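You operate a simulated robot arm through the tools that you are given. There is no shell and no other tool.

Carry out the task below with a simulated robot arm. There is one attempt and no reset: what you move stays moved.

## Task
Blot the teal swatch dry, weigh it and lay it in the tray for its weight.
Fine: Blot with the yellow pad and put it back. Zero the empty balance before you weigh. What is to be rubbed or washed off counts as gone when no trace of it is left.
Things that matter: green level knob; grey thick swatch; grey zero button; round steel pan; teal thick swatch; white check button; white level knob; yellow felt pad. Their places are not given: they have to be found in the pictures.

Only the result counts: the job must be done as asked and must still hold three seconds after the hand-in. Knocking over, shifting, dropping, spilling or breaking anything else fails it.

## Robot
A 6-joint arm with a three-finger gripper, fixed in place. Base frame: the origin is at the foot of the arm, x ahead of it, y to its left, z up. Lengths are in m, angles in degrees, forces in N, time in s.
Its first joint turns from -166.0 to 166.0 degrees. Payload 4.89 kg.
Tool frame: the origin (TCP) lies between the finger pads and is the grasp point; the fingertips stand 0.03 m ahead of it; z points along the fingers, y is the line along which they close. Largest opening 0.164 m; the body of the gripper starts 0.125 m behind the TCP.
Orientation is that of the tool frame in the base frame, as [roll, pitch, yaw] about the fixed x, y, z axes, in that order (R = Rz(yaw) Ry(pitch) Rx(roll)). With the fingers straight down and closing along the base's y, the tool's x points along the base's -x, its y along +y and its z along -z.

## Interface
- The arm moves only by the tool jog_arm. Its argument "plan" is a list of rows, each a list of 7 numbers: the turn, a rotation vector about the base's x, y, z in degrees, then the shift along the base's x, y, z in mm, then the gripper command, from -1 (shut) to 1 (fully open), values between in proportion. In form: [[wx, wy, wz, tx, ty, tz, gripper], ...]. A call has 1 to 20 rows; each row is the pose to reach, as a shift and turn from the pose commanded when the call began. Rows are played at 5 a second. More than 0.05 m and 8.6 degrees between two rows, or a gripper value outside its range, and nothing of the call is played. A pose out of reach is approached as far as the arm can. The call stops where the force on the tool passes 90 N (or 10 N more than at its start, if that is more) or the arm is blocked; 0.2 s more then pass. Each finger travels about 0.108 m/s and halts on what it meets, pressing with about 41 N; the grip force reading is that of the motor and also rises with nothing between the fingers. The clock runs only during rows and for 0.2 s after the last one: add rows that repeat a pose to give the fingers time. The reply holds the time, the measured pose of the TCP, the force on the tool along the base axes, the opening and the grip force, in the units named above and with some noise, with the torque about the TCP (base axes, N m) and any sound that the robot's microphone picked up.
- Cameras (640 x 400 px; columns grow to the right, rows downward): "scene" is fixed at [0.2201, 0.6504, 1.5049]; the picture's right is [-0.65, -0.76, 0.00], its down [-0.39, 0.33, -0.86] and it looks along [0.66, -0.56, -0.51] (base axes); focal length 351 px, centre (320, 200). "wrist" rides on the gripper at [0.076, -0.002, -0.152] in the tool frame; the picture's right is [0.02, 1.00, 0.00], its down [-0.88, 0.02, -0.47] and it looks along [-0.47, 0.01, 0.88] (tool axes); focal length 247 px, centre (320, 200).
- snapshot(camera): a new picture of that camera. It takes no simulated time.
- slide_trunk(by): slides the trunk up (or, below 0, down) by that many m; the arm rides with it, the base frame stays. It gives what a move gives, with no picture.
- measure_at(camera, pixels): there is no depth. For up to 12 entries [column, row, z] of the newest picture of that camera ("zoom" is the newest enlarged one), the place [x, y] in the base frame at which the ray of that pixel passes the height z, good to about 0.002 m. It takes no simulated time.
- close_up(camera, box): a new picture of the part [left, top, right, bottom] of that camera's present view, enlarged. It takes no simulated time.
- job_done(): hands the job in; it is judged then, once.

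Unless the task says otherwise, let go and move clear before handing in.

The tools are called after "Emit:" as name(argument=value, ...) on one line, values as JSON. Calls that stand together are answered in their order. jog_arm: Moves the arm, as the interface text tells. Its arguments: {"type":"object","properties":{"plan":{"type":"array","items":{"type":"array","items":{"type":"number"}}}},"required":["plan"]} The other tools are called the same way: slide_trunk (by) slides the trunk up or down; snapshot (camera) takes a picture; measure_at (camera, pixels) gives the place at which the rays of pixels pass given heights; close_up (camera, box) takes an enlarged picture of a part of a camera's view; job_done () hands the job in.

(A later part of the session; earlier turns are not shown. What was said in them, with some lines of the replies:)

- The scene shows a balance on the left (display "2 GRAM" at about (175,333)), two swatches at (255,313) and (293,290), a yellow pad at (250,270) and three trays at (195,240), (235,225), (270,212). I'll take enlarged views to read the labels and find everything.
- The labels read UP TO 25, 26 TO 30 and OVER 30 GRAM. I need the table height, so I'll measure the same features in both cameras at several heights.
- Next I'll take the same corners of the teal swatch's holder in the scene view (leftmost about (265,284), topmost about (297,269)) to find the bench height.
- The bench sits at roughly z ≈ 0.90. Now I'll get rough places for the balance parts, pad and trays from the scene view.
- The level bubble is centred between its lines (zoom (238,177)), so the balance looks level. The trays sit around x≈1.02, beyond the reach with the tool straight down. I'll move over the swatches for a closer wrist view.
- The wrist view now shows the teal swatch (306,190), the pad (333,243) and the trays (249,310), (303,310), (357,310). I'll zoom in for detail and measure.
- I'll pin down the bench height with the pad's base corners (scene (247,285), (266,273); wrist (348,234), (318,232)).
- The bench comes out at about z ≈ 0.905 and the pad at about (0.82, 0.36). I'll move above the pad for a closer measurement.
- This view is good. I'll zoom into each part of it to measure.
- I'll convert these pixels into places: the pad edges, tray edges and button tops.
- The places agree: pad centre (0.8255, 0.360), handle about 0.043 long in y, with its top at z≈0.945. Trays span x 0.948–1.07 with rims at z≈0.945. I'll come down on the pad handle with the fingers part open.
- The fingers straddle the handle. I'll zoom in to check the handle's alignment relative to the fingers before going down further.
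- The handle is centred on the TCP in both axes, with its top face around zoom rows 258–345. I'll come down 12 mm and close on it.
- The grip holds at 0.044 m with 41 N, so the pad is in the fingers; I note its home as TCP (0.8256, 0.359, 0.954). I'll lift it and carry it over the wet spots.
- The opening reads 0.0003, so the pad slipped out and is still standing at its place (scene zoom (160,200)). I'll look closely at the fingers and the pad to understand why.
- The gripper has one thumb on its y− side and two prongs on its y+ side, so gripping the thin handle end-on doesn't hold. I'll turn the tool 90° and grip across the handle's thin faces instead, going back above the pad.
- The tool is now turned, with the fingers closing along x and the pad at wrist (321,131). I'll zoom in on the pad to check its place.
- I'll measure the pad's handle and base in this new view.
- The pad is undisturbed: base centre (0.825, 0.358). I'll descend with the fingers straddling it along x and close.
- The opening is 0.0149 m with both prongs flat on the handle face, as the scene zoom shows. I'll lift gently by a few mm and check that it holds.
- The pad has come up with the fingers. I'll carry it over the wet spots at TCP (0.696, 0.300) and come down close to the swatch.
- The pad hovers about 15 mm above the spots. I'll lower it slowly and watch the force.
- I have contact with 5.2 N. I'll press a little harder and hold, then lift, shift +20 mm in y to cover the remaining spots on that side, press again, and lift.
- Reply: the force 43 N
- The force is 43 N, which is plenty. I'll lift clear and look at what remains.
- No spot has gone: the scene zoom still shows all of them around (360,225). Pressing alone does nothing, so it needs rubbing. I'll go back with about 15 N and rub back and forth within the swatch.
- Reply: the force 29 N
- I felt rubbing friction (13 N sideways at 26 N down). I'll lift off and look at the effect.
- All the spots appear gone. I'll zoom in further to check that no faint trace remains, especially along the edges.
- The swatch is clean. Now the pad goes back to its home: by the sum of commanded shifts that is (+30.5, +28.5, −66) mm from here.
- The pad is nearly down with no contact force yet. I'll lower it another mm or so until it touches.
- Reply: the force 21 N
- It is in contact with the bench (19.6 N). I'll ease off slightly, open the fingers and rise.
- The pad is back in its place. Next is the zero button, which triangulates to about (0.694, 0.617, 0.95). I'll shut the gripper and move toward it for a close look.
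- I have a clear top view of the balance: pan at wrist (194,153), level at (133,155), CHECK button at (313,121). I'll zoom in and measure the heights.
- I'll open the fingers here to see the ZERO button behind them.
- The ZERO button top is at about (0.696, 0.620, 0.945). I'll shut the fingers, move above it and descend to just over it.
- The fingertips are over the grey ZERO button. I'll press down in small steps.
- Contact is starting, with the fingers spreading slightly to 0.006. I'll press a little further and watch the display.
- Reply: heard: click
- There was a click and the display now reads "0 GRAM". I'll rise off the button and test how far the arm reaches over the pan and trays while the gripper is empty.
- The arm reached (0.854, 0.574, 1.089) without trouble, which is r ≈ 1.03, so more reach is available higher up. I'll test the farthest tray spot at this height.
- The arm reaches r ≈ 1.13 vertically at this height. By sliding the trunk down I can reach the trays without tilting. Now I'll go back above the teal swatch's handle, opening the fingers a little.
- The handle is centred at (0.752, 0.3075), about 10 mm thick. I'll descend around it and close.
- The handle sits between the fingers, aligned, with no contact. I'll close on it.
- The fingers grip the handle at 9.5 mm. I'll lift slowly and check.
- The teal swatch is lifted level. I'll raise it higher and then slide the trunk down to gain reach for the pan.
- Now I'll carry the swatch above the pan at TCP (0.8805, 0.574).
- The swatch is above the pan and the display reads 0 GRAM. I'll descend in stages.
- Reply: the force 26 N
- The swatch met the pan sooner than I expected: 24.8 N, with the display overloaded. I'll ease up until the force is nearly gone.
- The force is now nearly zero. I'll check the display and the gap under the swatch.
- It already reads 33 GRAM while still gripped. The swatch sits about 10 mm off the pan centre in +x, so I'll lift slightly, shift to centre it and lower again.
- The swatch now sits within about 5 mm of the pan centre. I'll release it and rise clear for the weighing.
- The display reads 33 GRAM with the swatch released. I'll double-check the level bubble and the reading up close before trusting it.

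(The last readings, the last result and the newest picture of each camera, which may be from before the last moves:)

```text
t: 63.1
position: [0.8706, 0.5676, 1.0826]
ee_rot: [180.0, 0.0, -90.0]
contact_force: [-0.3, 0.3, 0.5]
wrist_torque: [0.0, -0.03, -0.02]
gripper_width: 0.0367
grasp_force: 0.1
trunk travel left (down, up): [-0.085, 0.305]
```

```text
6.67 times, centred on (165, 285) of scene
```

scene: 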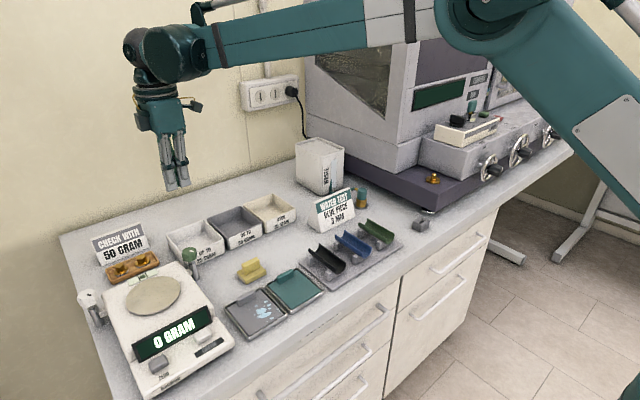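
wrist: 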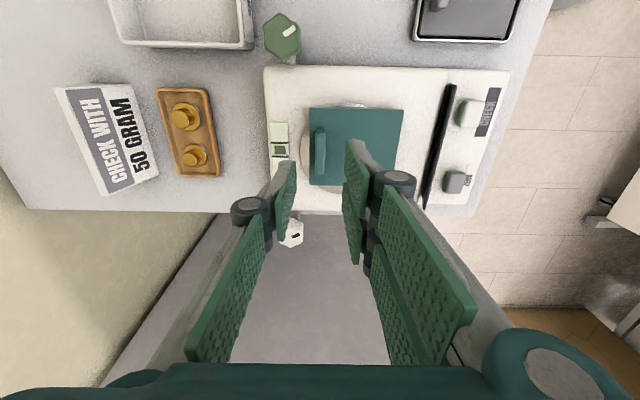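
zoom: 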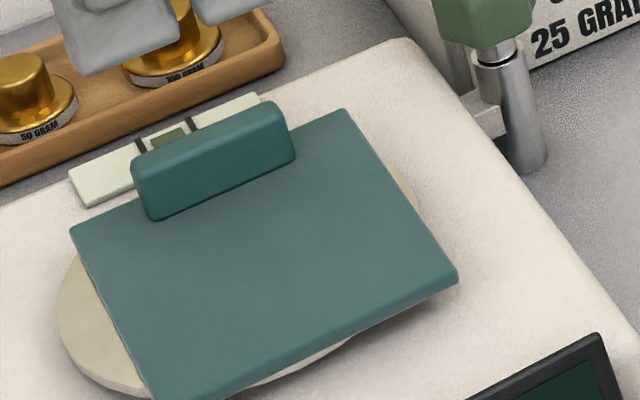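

The bubble is centred and the reading is 33 GRAM, so the OVER 30 tray is right. I'll pick the swatch up again by its handle.

Emit:
jog_arm(plan=[[0, 0, 0, 0, 0, -30, -0.55], [0, 0, 0, 0, 0, -55, -0.55], [0, 0, 0, 0, 0, -66, -0.55], [0, 0, 0, 0, 0, -69.5, -0.55], [0, 0, 0, 0, 0, -69.5, -0.7], [0, 0, 0, 0, 0, -69.5, -0.85], [0, 0, 0, 0, 0, -69.5, -1], [0, 0, 0, 0, 0, -69.5, -1], [0, 0, 0, 0, 0, -69.5, -1]])

```text
t: 65.2
position: [0.8697, 0.5672, 1.0143]
ee_rot: [180.0, -0.1, -90.0]
contact_force: [0.3, -0.1, 1.2]
wrist_torque: [0.04, -0.01, -0.01]
gripper_width: 0.0095
grasp_force: 40.5
trunk travel left (down, up): [-0.085, 0.305]
```

The handle is gripped again at 9.5 mm. I'll lift gently, rise, and carry the swatch over toward the OVER 30 tray.

Emit:
jog_arm(plan=[[0, 0, 0, 0, 0, 3, -1], [0, 0, 0, 0, 0, 10, -1], [0, 0, 0, 0, 0, 30, -1], [0, 0, 0, 0, 0, 60, -1], [0, 0, 0, 0, 0, 90, -1], [0, 0, 0, 0, 0, 95, -1], [0, 0, 0, 15, -35, 95, -1], [0, 0, 0, 30, -70, 95, -1], [0, 0, 0, 45, -105, 95, -1], [0, 0, 0, 60, -140, 95, -1], [0, 0, 0, 75, -175, 95, -1], [0, 0, 0, 90, -210, 95, -1], [0, 0, 0, 105, -245, 95, -1], [0, 0, 0, 120, -280, 95, -1], [0, 0, 0, 135, -315, 95, -1], [0, 0, 0, 150, -350, 95, -1], [0, 0, 0, 167, -383, 95, -1], [0, 0, 0, 167, -383, 95, -1]])

Emit:
snapshot(camera="wrist")

Emit:
snapshot(camera="scene")

```text
t: 69.0
position: [1.0363, 0.1843, 1.1095]
ee_rot: [-180.0, 0.0, -90.1]
contact_force: [0.1, 0.0, -1.2]
wrist_torque: [0.04, -0.04, 0.0]
gripper_width: 0.0097
grasp_force: 40.5
trunk travel left (down, up): [-0.085, 0.305]
```

```text
taken
```

wrist: 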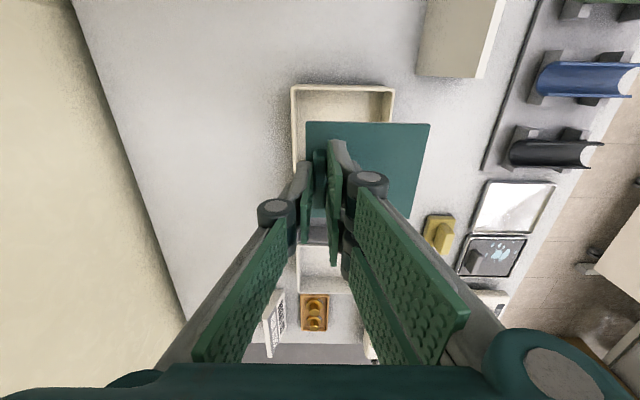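

```text
taken
```

scene: 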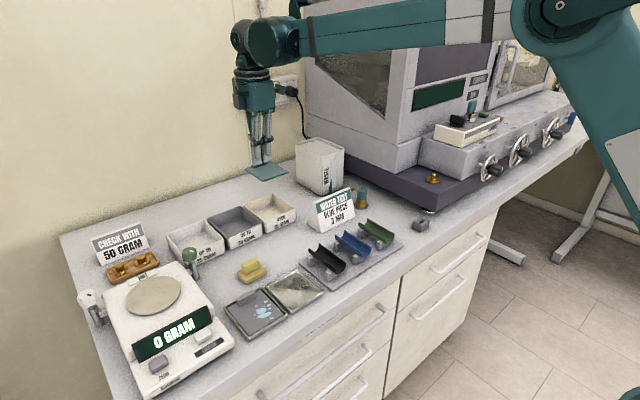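

The balance is back at 0 GRAM and the swatch is above the OVER 30 tray. I'll zoom in and measure the tray's visible rim to align.

Emit:
close_up(camera="wrist", box=[270, 70, 450, 220])

Emit:
measure_at(camera="wrist", pixels=[[292, 87, 0.945], [394, 87, 0.945], [292, 87, 0.94], [394, 87, 0.95], [293, 160, 0.945], [305, 122, 1.07], [431, 124, 1.07], [411, 218, 1.07]])

Emit:
close_up(camera="scene", box=[200, 180, 312, 260])

```text
2.67 times, centred on (360, 145) of wrist
```

zoom: 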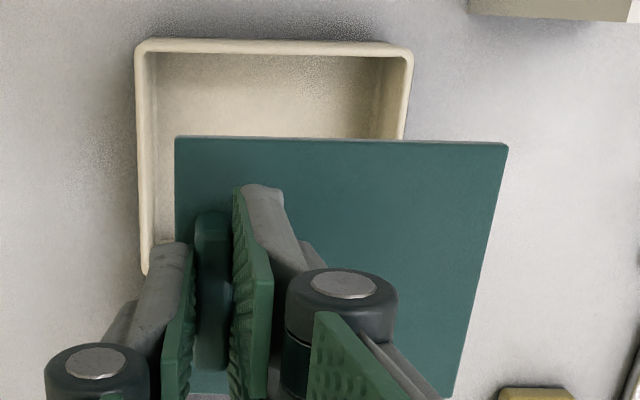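

```text
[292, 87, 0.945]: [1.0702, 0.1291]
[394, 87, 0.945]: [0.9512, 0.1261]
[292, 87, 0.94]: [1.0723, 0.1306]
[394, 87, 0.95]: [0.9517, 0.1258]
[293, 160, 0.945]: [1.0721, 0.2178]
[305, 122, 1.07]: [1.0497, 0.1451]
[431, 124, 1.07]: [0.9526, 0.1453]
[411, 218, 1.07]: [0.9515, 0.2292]
```

```text
5.00 times, centred on (256, 220) of scene
```

zoom: 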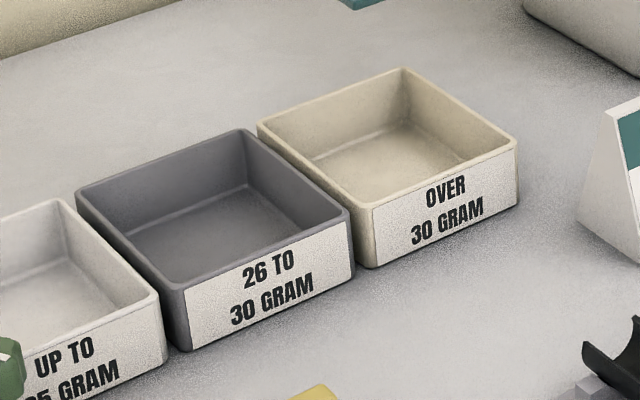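

The tray's outer edges are x 0.9515–1.071 and y from 0.1275, so its centre is about (1.011, 0.1825). Target TCP is (1.0425, 0.182). I'll slide the trunk down first for reach, then align.

Emit:
slide_trunk(by=-0.05)

Emit:
jog_arm(plan=[[0, 0, 0, 3, -1, -5, -1], [0, 0, 0, 6, -2.2, -15, -1], [0, 0, 0, 6, -2.2, -30, -1], [0, 0, 0, 6, -2.2, -40, -1], [0, 0, 0, 6, -2.2, -40, -1]])

Emit:
snapshot(camera="wrist")

Emit:
close_up(camera="scene", box=[200, 170, 328, 260])

```text
t: 69.9
position: [1.0355, 0.1849, 1.0605]
ee_rot: [179.9, 0.0, -89.9]
contact_force: [0.1, -0.6, -0.5]
wrist_torque: [-0.01, 0.0, 0.01]
gripper_width: 0.0097
grasp_force: 41.0
trunk travel left (down, up): [-0.035, 0.355]
```

```text
t: 71.1
position: [1.0418, 0.1822, 1.0211]
ee_rot: [179.9, 0.0, -90.0]
contact_force: [-0.6, 0.0, -1.0]
wrist_torque: [-0.01, -0.03, -0.01]
gripper_width: 0.0098
grasp_force: 40.5
trunk travel left (down, up): [-0.035, 0.355]
```

```text
taken
```

wrist: 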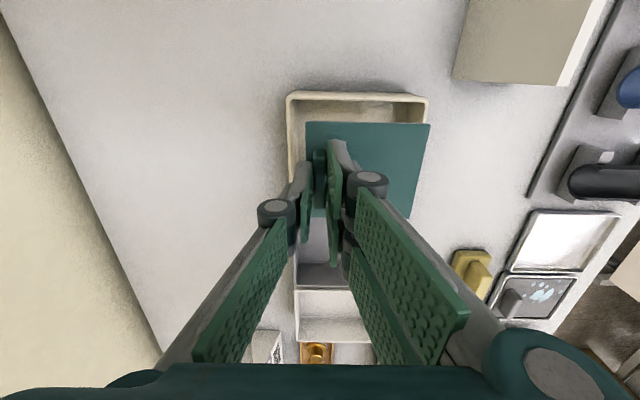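

```text
4.44 times, centred on (264, 215) of scene
```

zoom: 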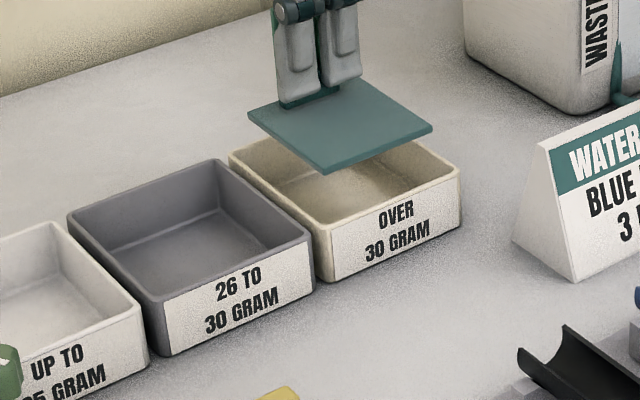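

Emit:
jog_arm(plan=[[0, 0, 0, 0, 0, -12, -1], [0, 0, 0, 0, 0, -22, -1], [0, 0, 0, 0, 0, -22, -1]])

Emit:
snapshot(camera="wrist")

Emit:
close_up(camera="wrist", box=[270, 80, 450, 230])

Emit:
close_up(camera="scene", box=[230, 185, 310, 245])

```text
t: 71.9
position: [1.0421, 0.1827, 0.9984]
ee_rot: [180.0, -0.1, -90.1]
contact_force: [-0.4, 0.5, -0.7]
wrist_torque: [0.01, -0.02, -0.02]
gripper_width: 0.0096
grasp_force: 40.8
trunk travel left (down, up): [-0.035, 0.355]
```

```text
taken
```

wrist: 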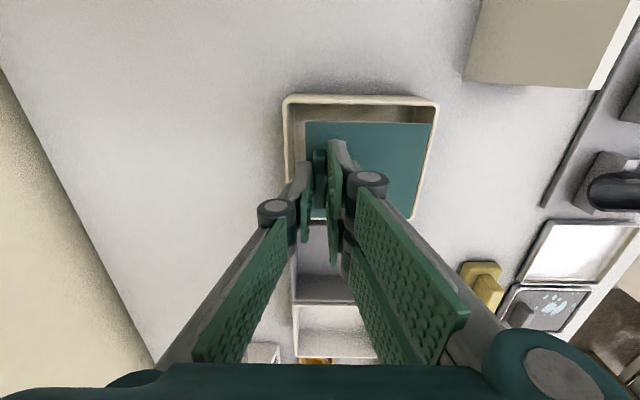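

```text
2.67 times, centred on (360, 155) of wrist
```

zoom: 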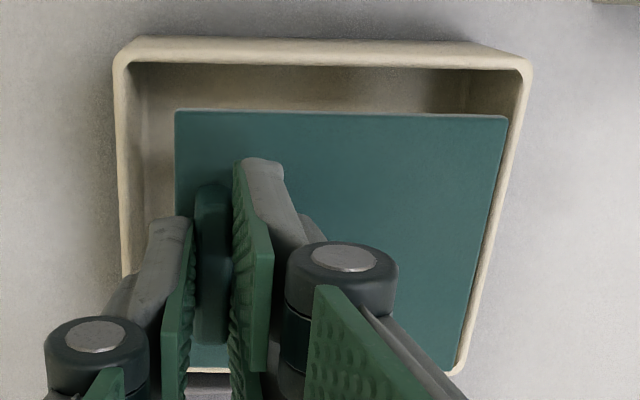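

```text
6.67 times, centred on (270, 215) of scene
```

zoom: 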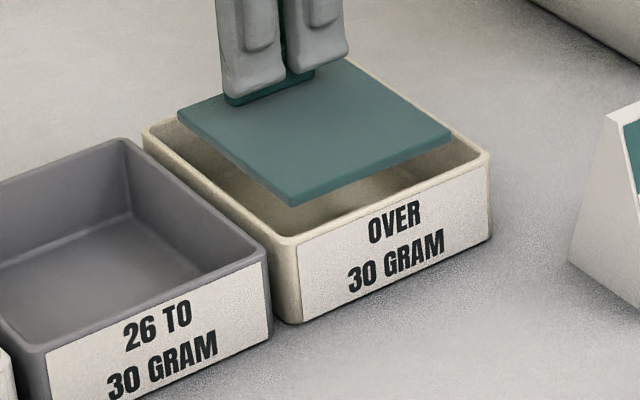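

Emit:
measure_at(camera="wrist", pixels=[[288.7, 104.3, 0.945], [433.6, 107, 0.945], [410.4, 216.7, 0.945], [305.5, 121.2, 0.9645], [430.3, 123.8, 0.9645], [407.8, 218.6, 0.9645], [283, 95, 0.945], [439, 103, 0.945]])

Emit:
close_up(camera="wrist", box=[380, 160, 450, 230])

```text
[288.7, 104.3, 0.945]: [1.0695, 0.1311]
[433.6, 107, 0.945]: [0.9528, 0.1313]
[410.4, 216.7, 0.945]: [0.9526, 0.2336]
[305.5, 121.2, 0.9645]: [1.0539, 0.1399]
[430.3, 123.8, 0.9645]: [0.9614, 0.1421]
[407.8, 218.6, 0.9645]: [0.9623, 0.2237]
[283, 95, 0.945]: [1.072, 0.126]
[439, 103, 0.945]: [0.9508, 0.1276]
```

```text
5.71 times, centred on (415, 195) of wrist
```

zoom: 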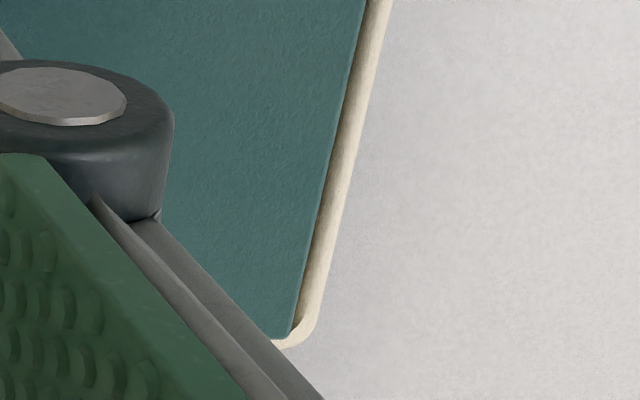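

Clearances are good: the swatch spans x 0.962–1.054 and y 0.141–0.224, inside the tray's 0.953–1.069 and 0.131–0.234. I'll lower it into the tray.

Emit:
jog_arm(plan=[[0, 0, 0, 0, 0, -12, -1], [0, 0, 0, 0, 0, -24, -1], [0, 0, 0, 0, 0, -33, -1], [0, 0, 0, 0, 0, -39, -1], [0, 0, 0, 0, 0, -42, -1], [0, 0, 0, 0, 0, -42, -1]])

Emit:
close_up(camera="scene", box=[230, 185, 310, 245])

```text
t: 73.3
position: [1.0418, 0.1841, 0.9571]
ee_rot: [-179.9, 0.0, -90.0]
contact_force: [-0.8, -0.1, 0.1]
wrist_torque: [-0.02, -0.04, -0.06]
gripper_width: 0.0096
grasp_force: 40.6
trunk travel left (down, up): [-0.035, 0.355]
```

```text
6.67 times, centred on (270, 215) of scene
```

zoom: 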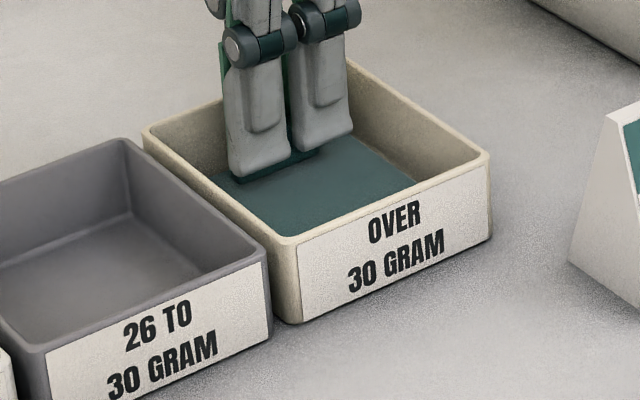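

The swatch is inside the tray with no contact yet. I'll lower it in small steps until it touches the floor.

Emit:
jog_arm(plan=[[0, 0, 0, 0, 0, -1.5, -1], [0, 0, 0, 0, 0, -3, -1], [0, 0, 0, 0, 0, -3, -1]])

```text
t: 74.1
position: [1.0426, 0.1832, 0.9541]
ee_rot: [180.0, 0.0, -89.9]
contact_force: [0.5, -0.1, -0.3]
wrist_torque: [0.02, -0.05, 0.01]
gripper_width: 0.0096
grasp_force: 41.6
trunk travel left (down, up): [-0.035, 0.355]
```

Emit:
jog_arm(plan=[[0, 0, 0, 0, 0, -1.2, -1], [0, 0, 0, 0, 0, -2.4, -1], [0, 0, 0, 0, 0, -2.4, -1]])

```text
t: 74.9
position: [1.0414, 0.1833, 0.9517]
ee_rot: [179.9, 0.0, -90.0]
contact_force: [-0.3, -0.1, -0.9]
wrist_torque: [0.0, -0.04, 0.04]
gripper_width: 0.01
grasp_force: 40.6
trunk travel left (down, up): [-0.035, 0.355]
```

Emit:
jog_arm(plan=[[0, 0, 0, 0, 0, -1, -1], [0, 0, 0, 0, 0, -2, -1], [0, 0, 0, 0, 0, -2, -1]])

Emit:
close_up(camera="scene", box=[230, 185, 310, 245])

```text
t: 75.7
position: [1.0415, 0.1832, 0.9485]
ee_rot: [180.0, 0.0, -90.0]
contact_force: [0.1, 0.1, 0.3]
wrist_torque: [0.02, 0.0, -0.02]
gripper_width: 0.0098
grasp_force: 40.7
trunk travel left (down, up): [-0.035, 0.355]
```

```text
6.67 times, centred on (270, 215) of scene
```

zoom: 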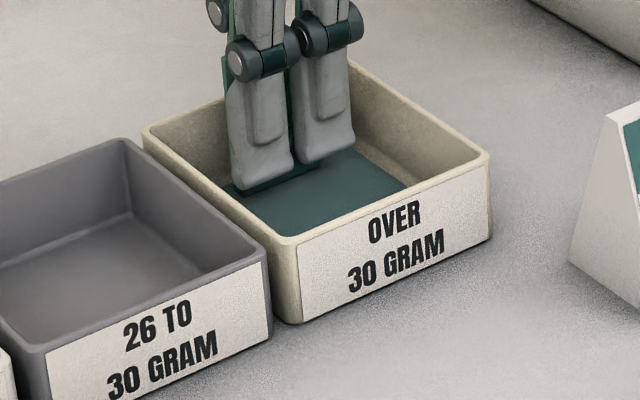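

Emit:
jog_arm(plan=[[0, 0, 0, 0, 0, -0.6, -1], [0, 0, 0, 0, 0, -1.2, -1], [0, 0, 0, 0, 0, -1.2, -1]])

```text
t: 76.5
position: [1.0426, 0.1842, 0.9493]
ee_rot: [-179.9, 0.0, -90.1]
contact_force: [-1.1, 0.4, 6.4]
wrist_torque: [0.04, 0.01, 0.0]
gripper_width: 0.0098
grasp_force: 40.9
trunk travel left (down, up): [-0.035, 0.355]
```

It touched the tray floor at 6.4 N. I'll ease off slightly, open the fingers a few mm each and rise straight up.

Emit:
jog_arm(plan=[[0, 0, 0, 0, 0, 0.3, -1], [0, 0, 0, 0, 0, 0.3, -0.85], [0, 0, 0, 0, 0, 0.3, -0.74], [0, 0, 0, 0, 0, 0.3, -0.74], [0, 0, 0, 0, 0, 5, -0.74], [0, 0, 0, 0, 0, 20, -0.74], [0, 0, 0, 0, 0, 50, -0.74], [0, 0, 0, 0, 0, 90, -0.74], [0, 0, 0, 0, 0, 130, -0.74], [0, 0, 0, 0, 0, 130, -0.74]])

Emit:
snapshot(camera="wrist")

Emit:
close_up(camera="scene", box=[230, 185, 310, 245])

```text
t: 78.7
position: [1.0421, 0.1853, 1.0804]
ee_rot: [180.0, 0.1, -90.0]
contact_force: [0.5, -0.5, 0.1]
wrist_torque: [0.02, 0.0, 0.0]
gripper_width: 0.0213
grasp_force: 0.1
trunk travel left (down, up): [-0.035, 0.355]
```

```text
taken
```

wrist: 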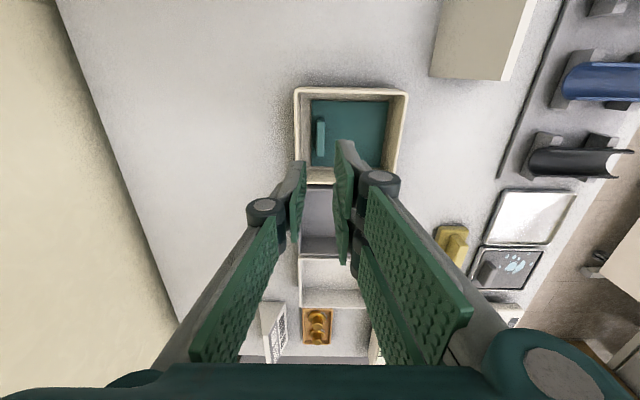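

```text
6.67 times, centred on (270, 215) of scene
```

zoom: 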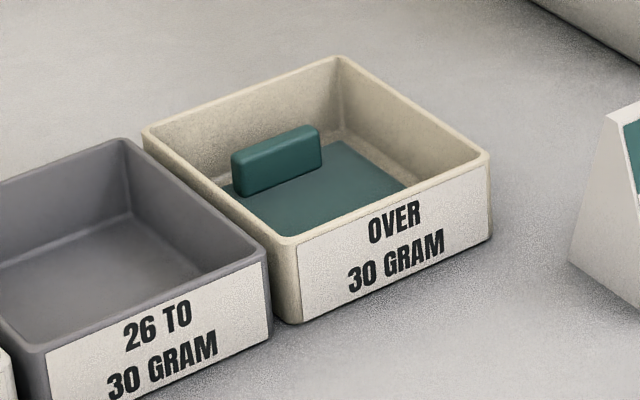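

The swatch lies flat in the OVER 30 tray and the gripper is clear. I'll take a last look over the whole bench, including the pad.

Emit:
jog_arm(plan=[[0, 0, 0, -20, 0, 30, -0.74], [0, 0, 0, -55, 0, 60, -0.74], [0, 0, 0, -95, 0, 80, -0.74], [0, 0, 0, -135, 0, 90, -0.74], [0, 0, 0, -175, 0, 90, -0.74], [0, 0, 0, -175, 0, 90, -0.74]])

Emit:
snapshot(camera="scene")

Emit:
snapshot(camera="wrist")

Emit:
close_up(camera="scene", box=[228, 250, 276, 290])

```text
t: 80.1
position: [0.865, 0.1814, 1.1685]
ee_rot: [-180.0, 0.1, -90.2]
contact_force: [-0.1, 0.3, 0.1]
wrist_torque: [0.03, 0.01, -0.01]
gripper_width: 0.0213
grasp_force: 0.1
trunk travel left (down, up): [-0.035, 0.355]
```

```text
taken
```

scene: 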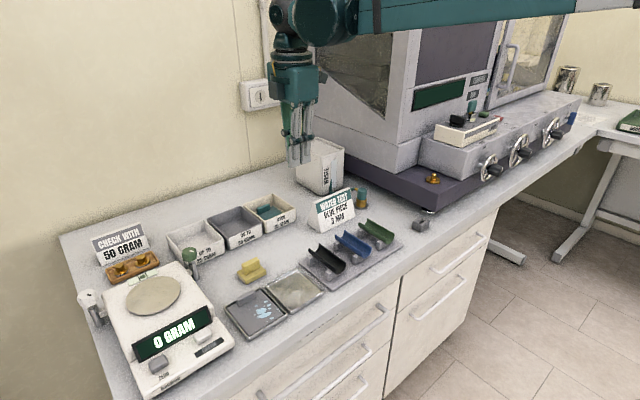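

```text
taken
```

wrist: 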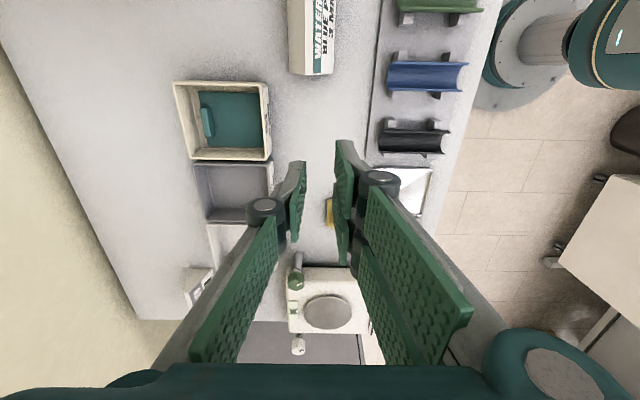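

```text
10.00 times, centred on (252, 270) of scene
```

zoom: 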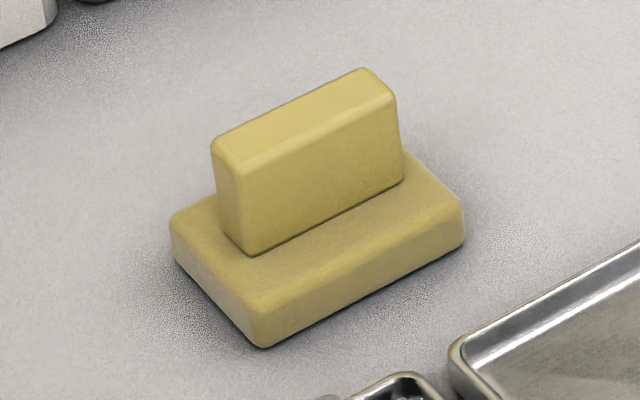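

The pad stands within a pixel of where it was (zoom corner (262,347) against (265,350) at first). I'll check once more that the swatch in the tray shows no trace of water.

Emit:
close_up(camera="wrist", box=[165, 70, 285, 170])

Emit:
close_up(camera="scene", box=[60, 220, 260, 390])

```text
4.00 times, centred on (225, 120) of wrist
```

zoom: 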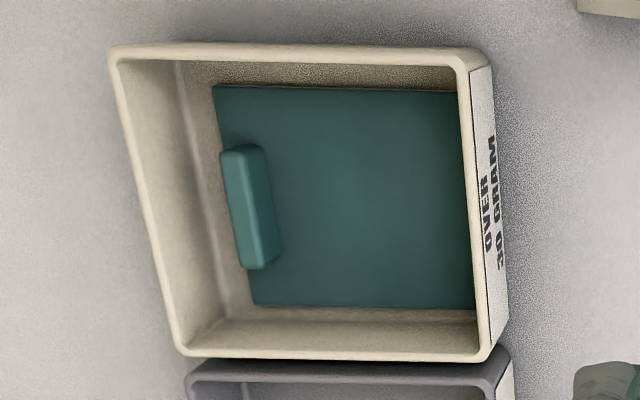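

```text
2.35 times, centred on (160, 305) of scene
```

zoom: 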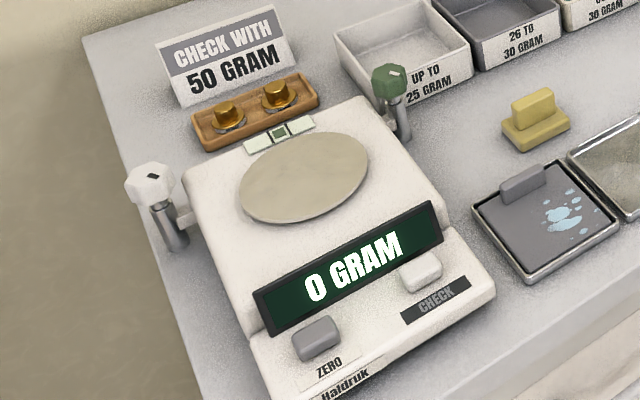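

The dry teal swatch lies flat in the OVER 30 GRAM tray. The pad is back in its place, the balance reads 0 GRAM, and nothing else has moved. I'm handing the job in.

Emit:
job_done()

```text
The job is handed in.
```

The teal swatch is dry, weighs 33 g, and is lying flat in the OVER 30 GRAM tray. The job is handed in; no verdict came back.

- **Blotting:** pressing with the yellow pad did nothing, so I rubbed the swatch with it. Close-ups afterwards showed no trace of water.
- **Pad:** it is back on its spot, within about 1 mm by the pictures. My first grip on it, end-on, slipped before it lifted, so I gripped it across the handle instead. It had not moved.
- **Weighing:** the empty balance read 2 GRAM, so I pressed ZERO until it read 0 GRAM. With the swatch released on the pan it read 33 GRAM, and the level bubble was centred. It returned to 0 GRAM once the swatch was lifted off.
- **Pan contact:** lowering the swatch onto the pan briefly pressed it with about 25 N before I eased off. The balance behaved normally afterwards.

I did not run the 50 gram check, since the task did not ask for it. The grey swatch and the level knobs were left alone.
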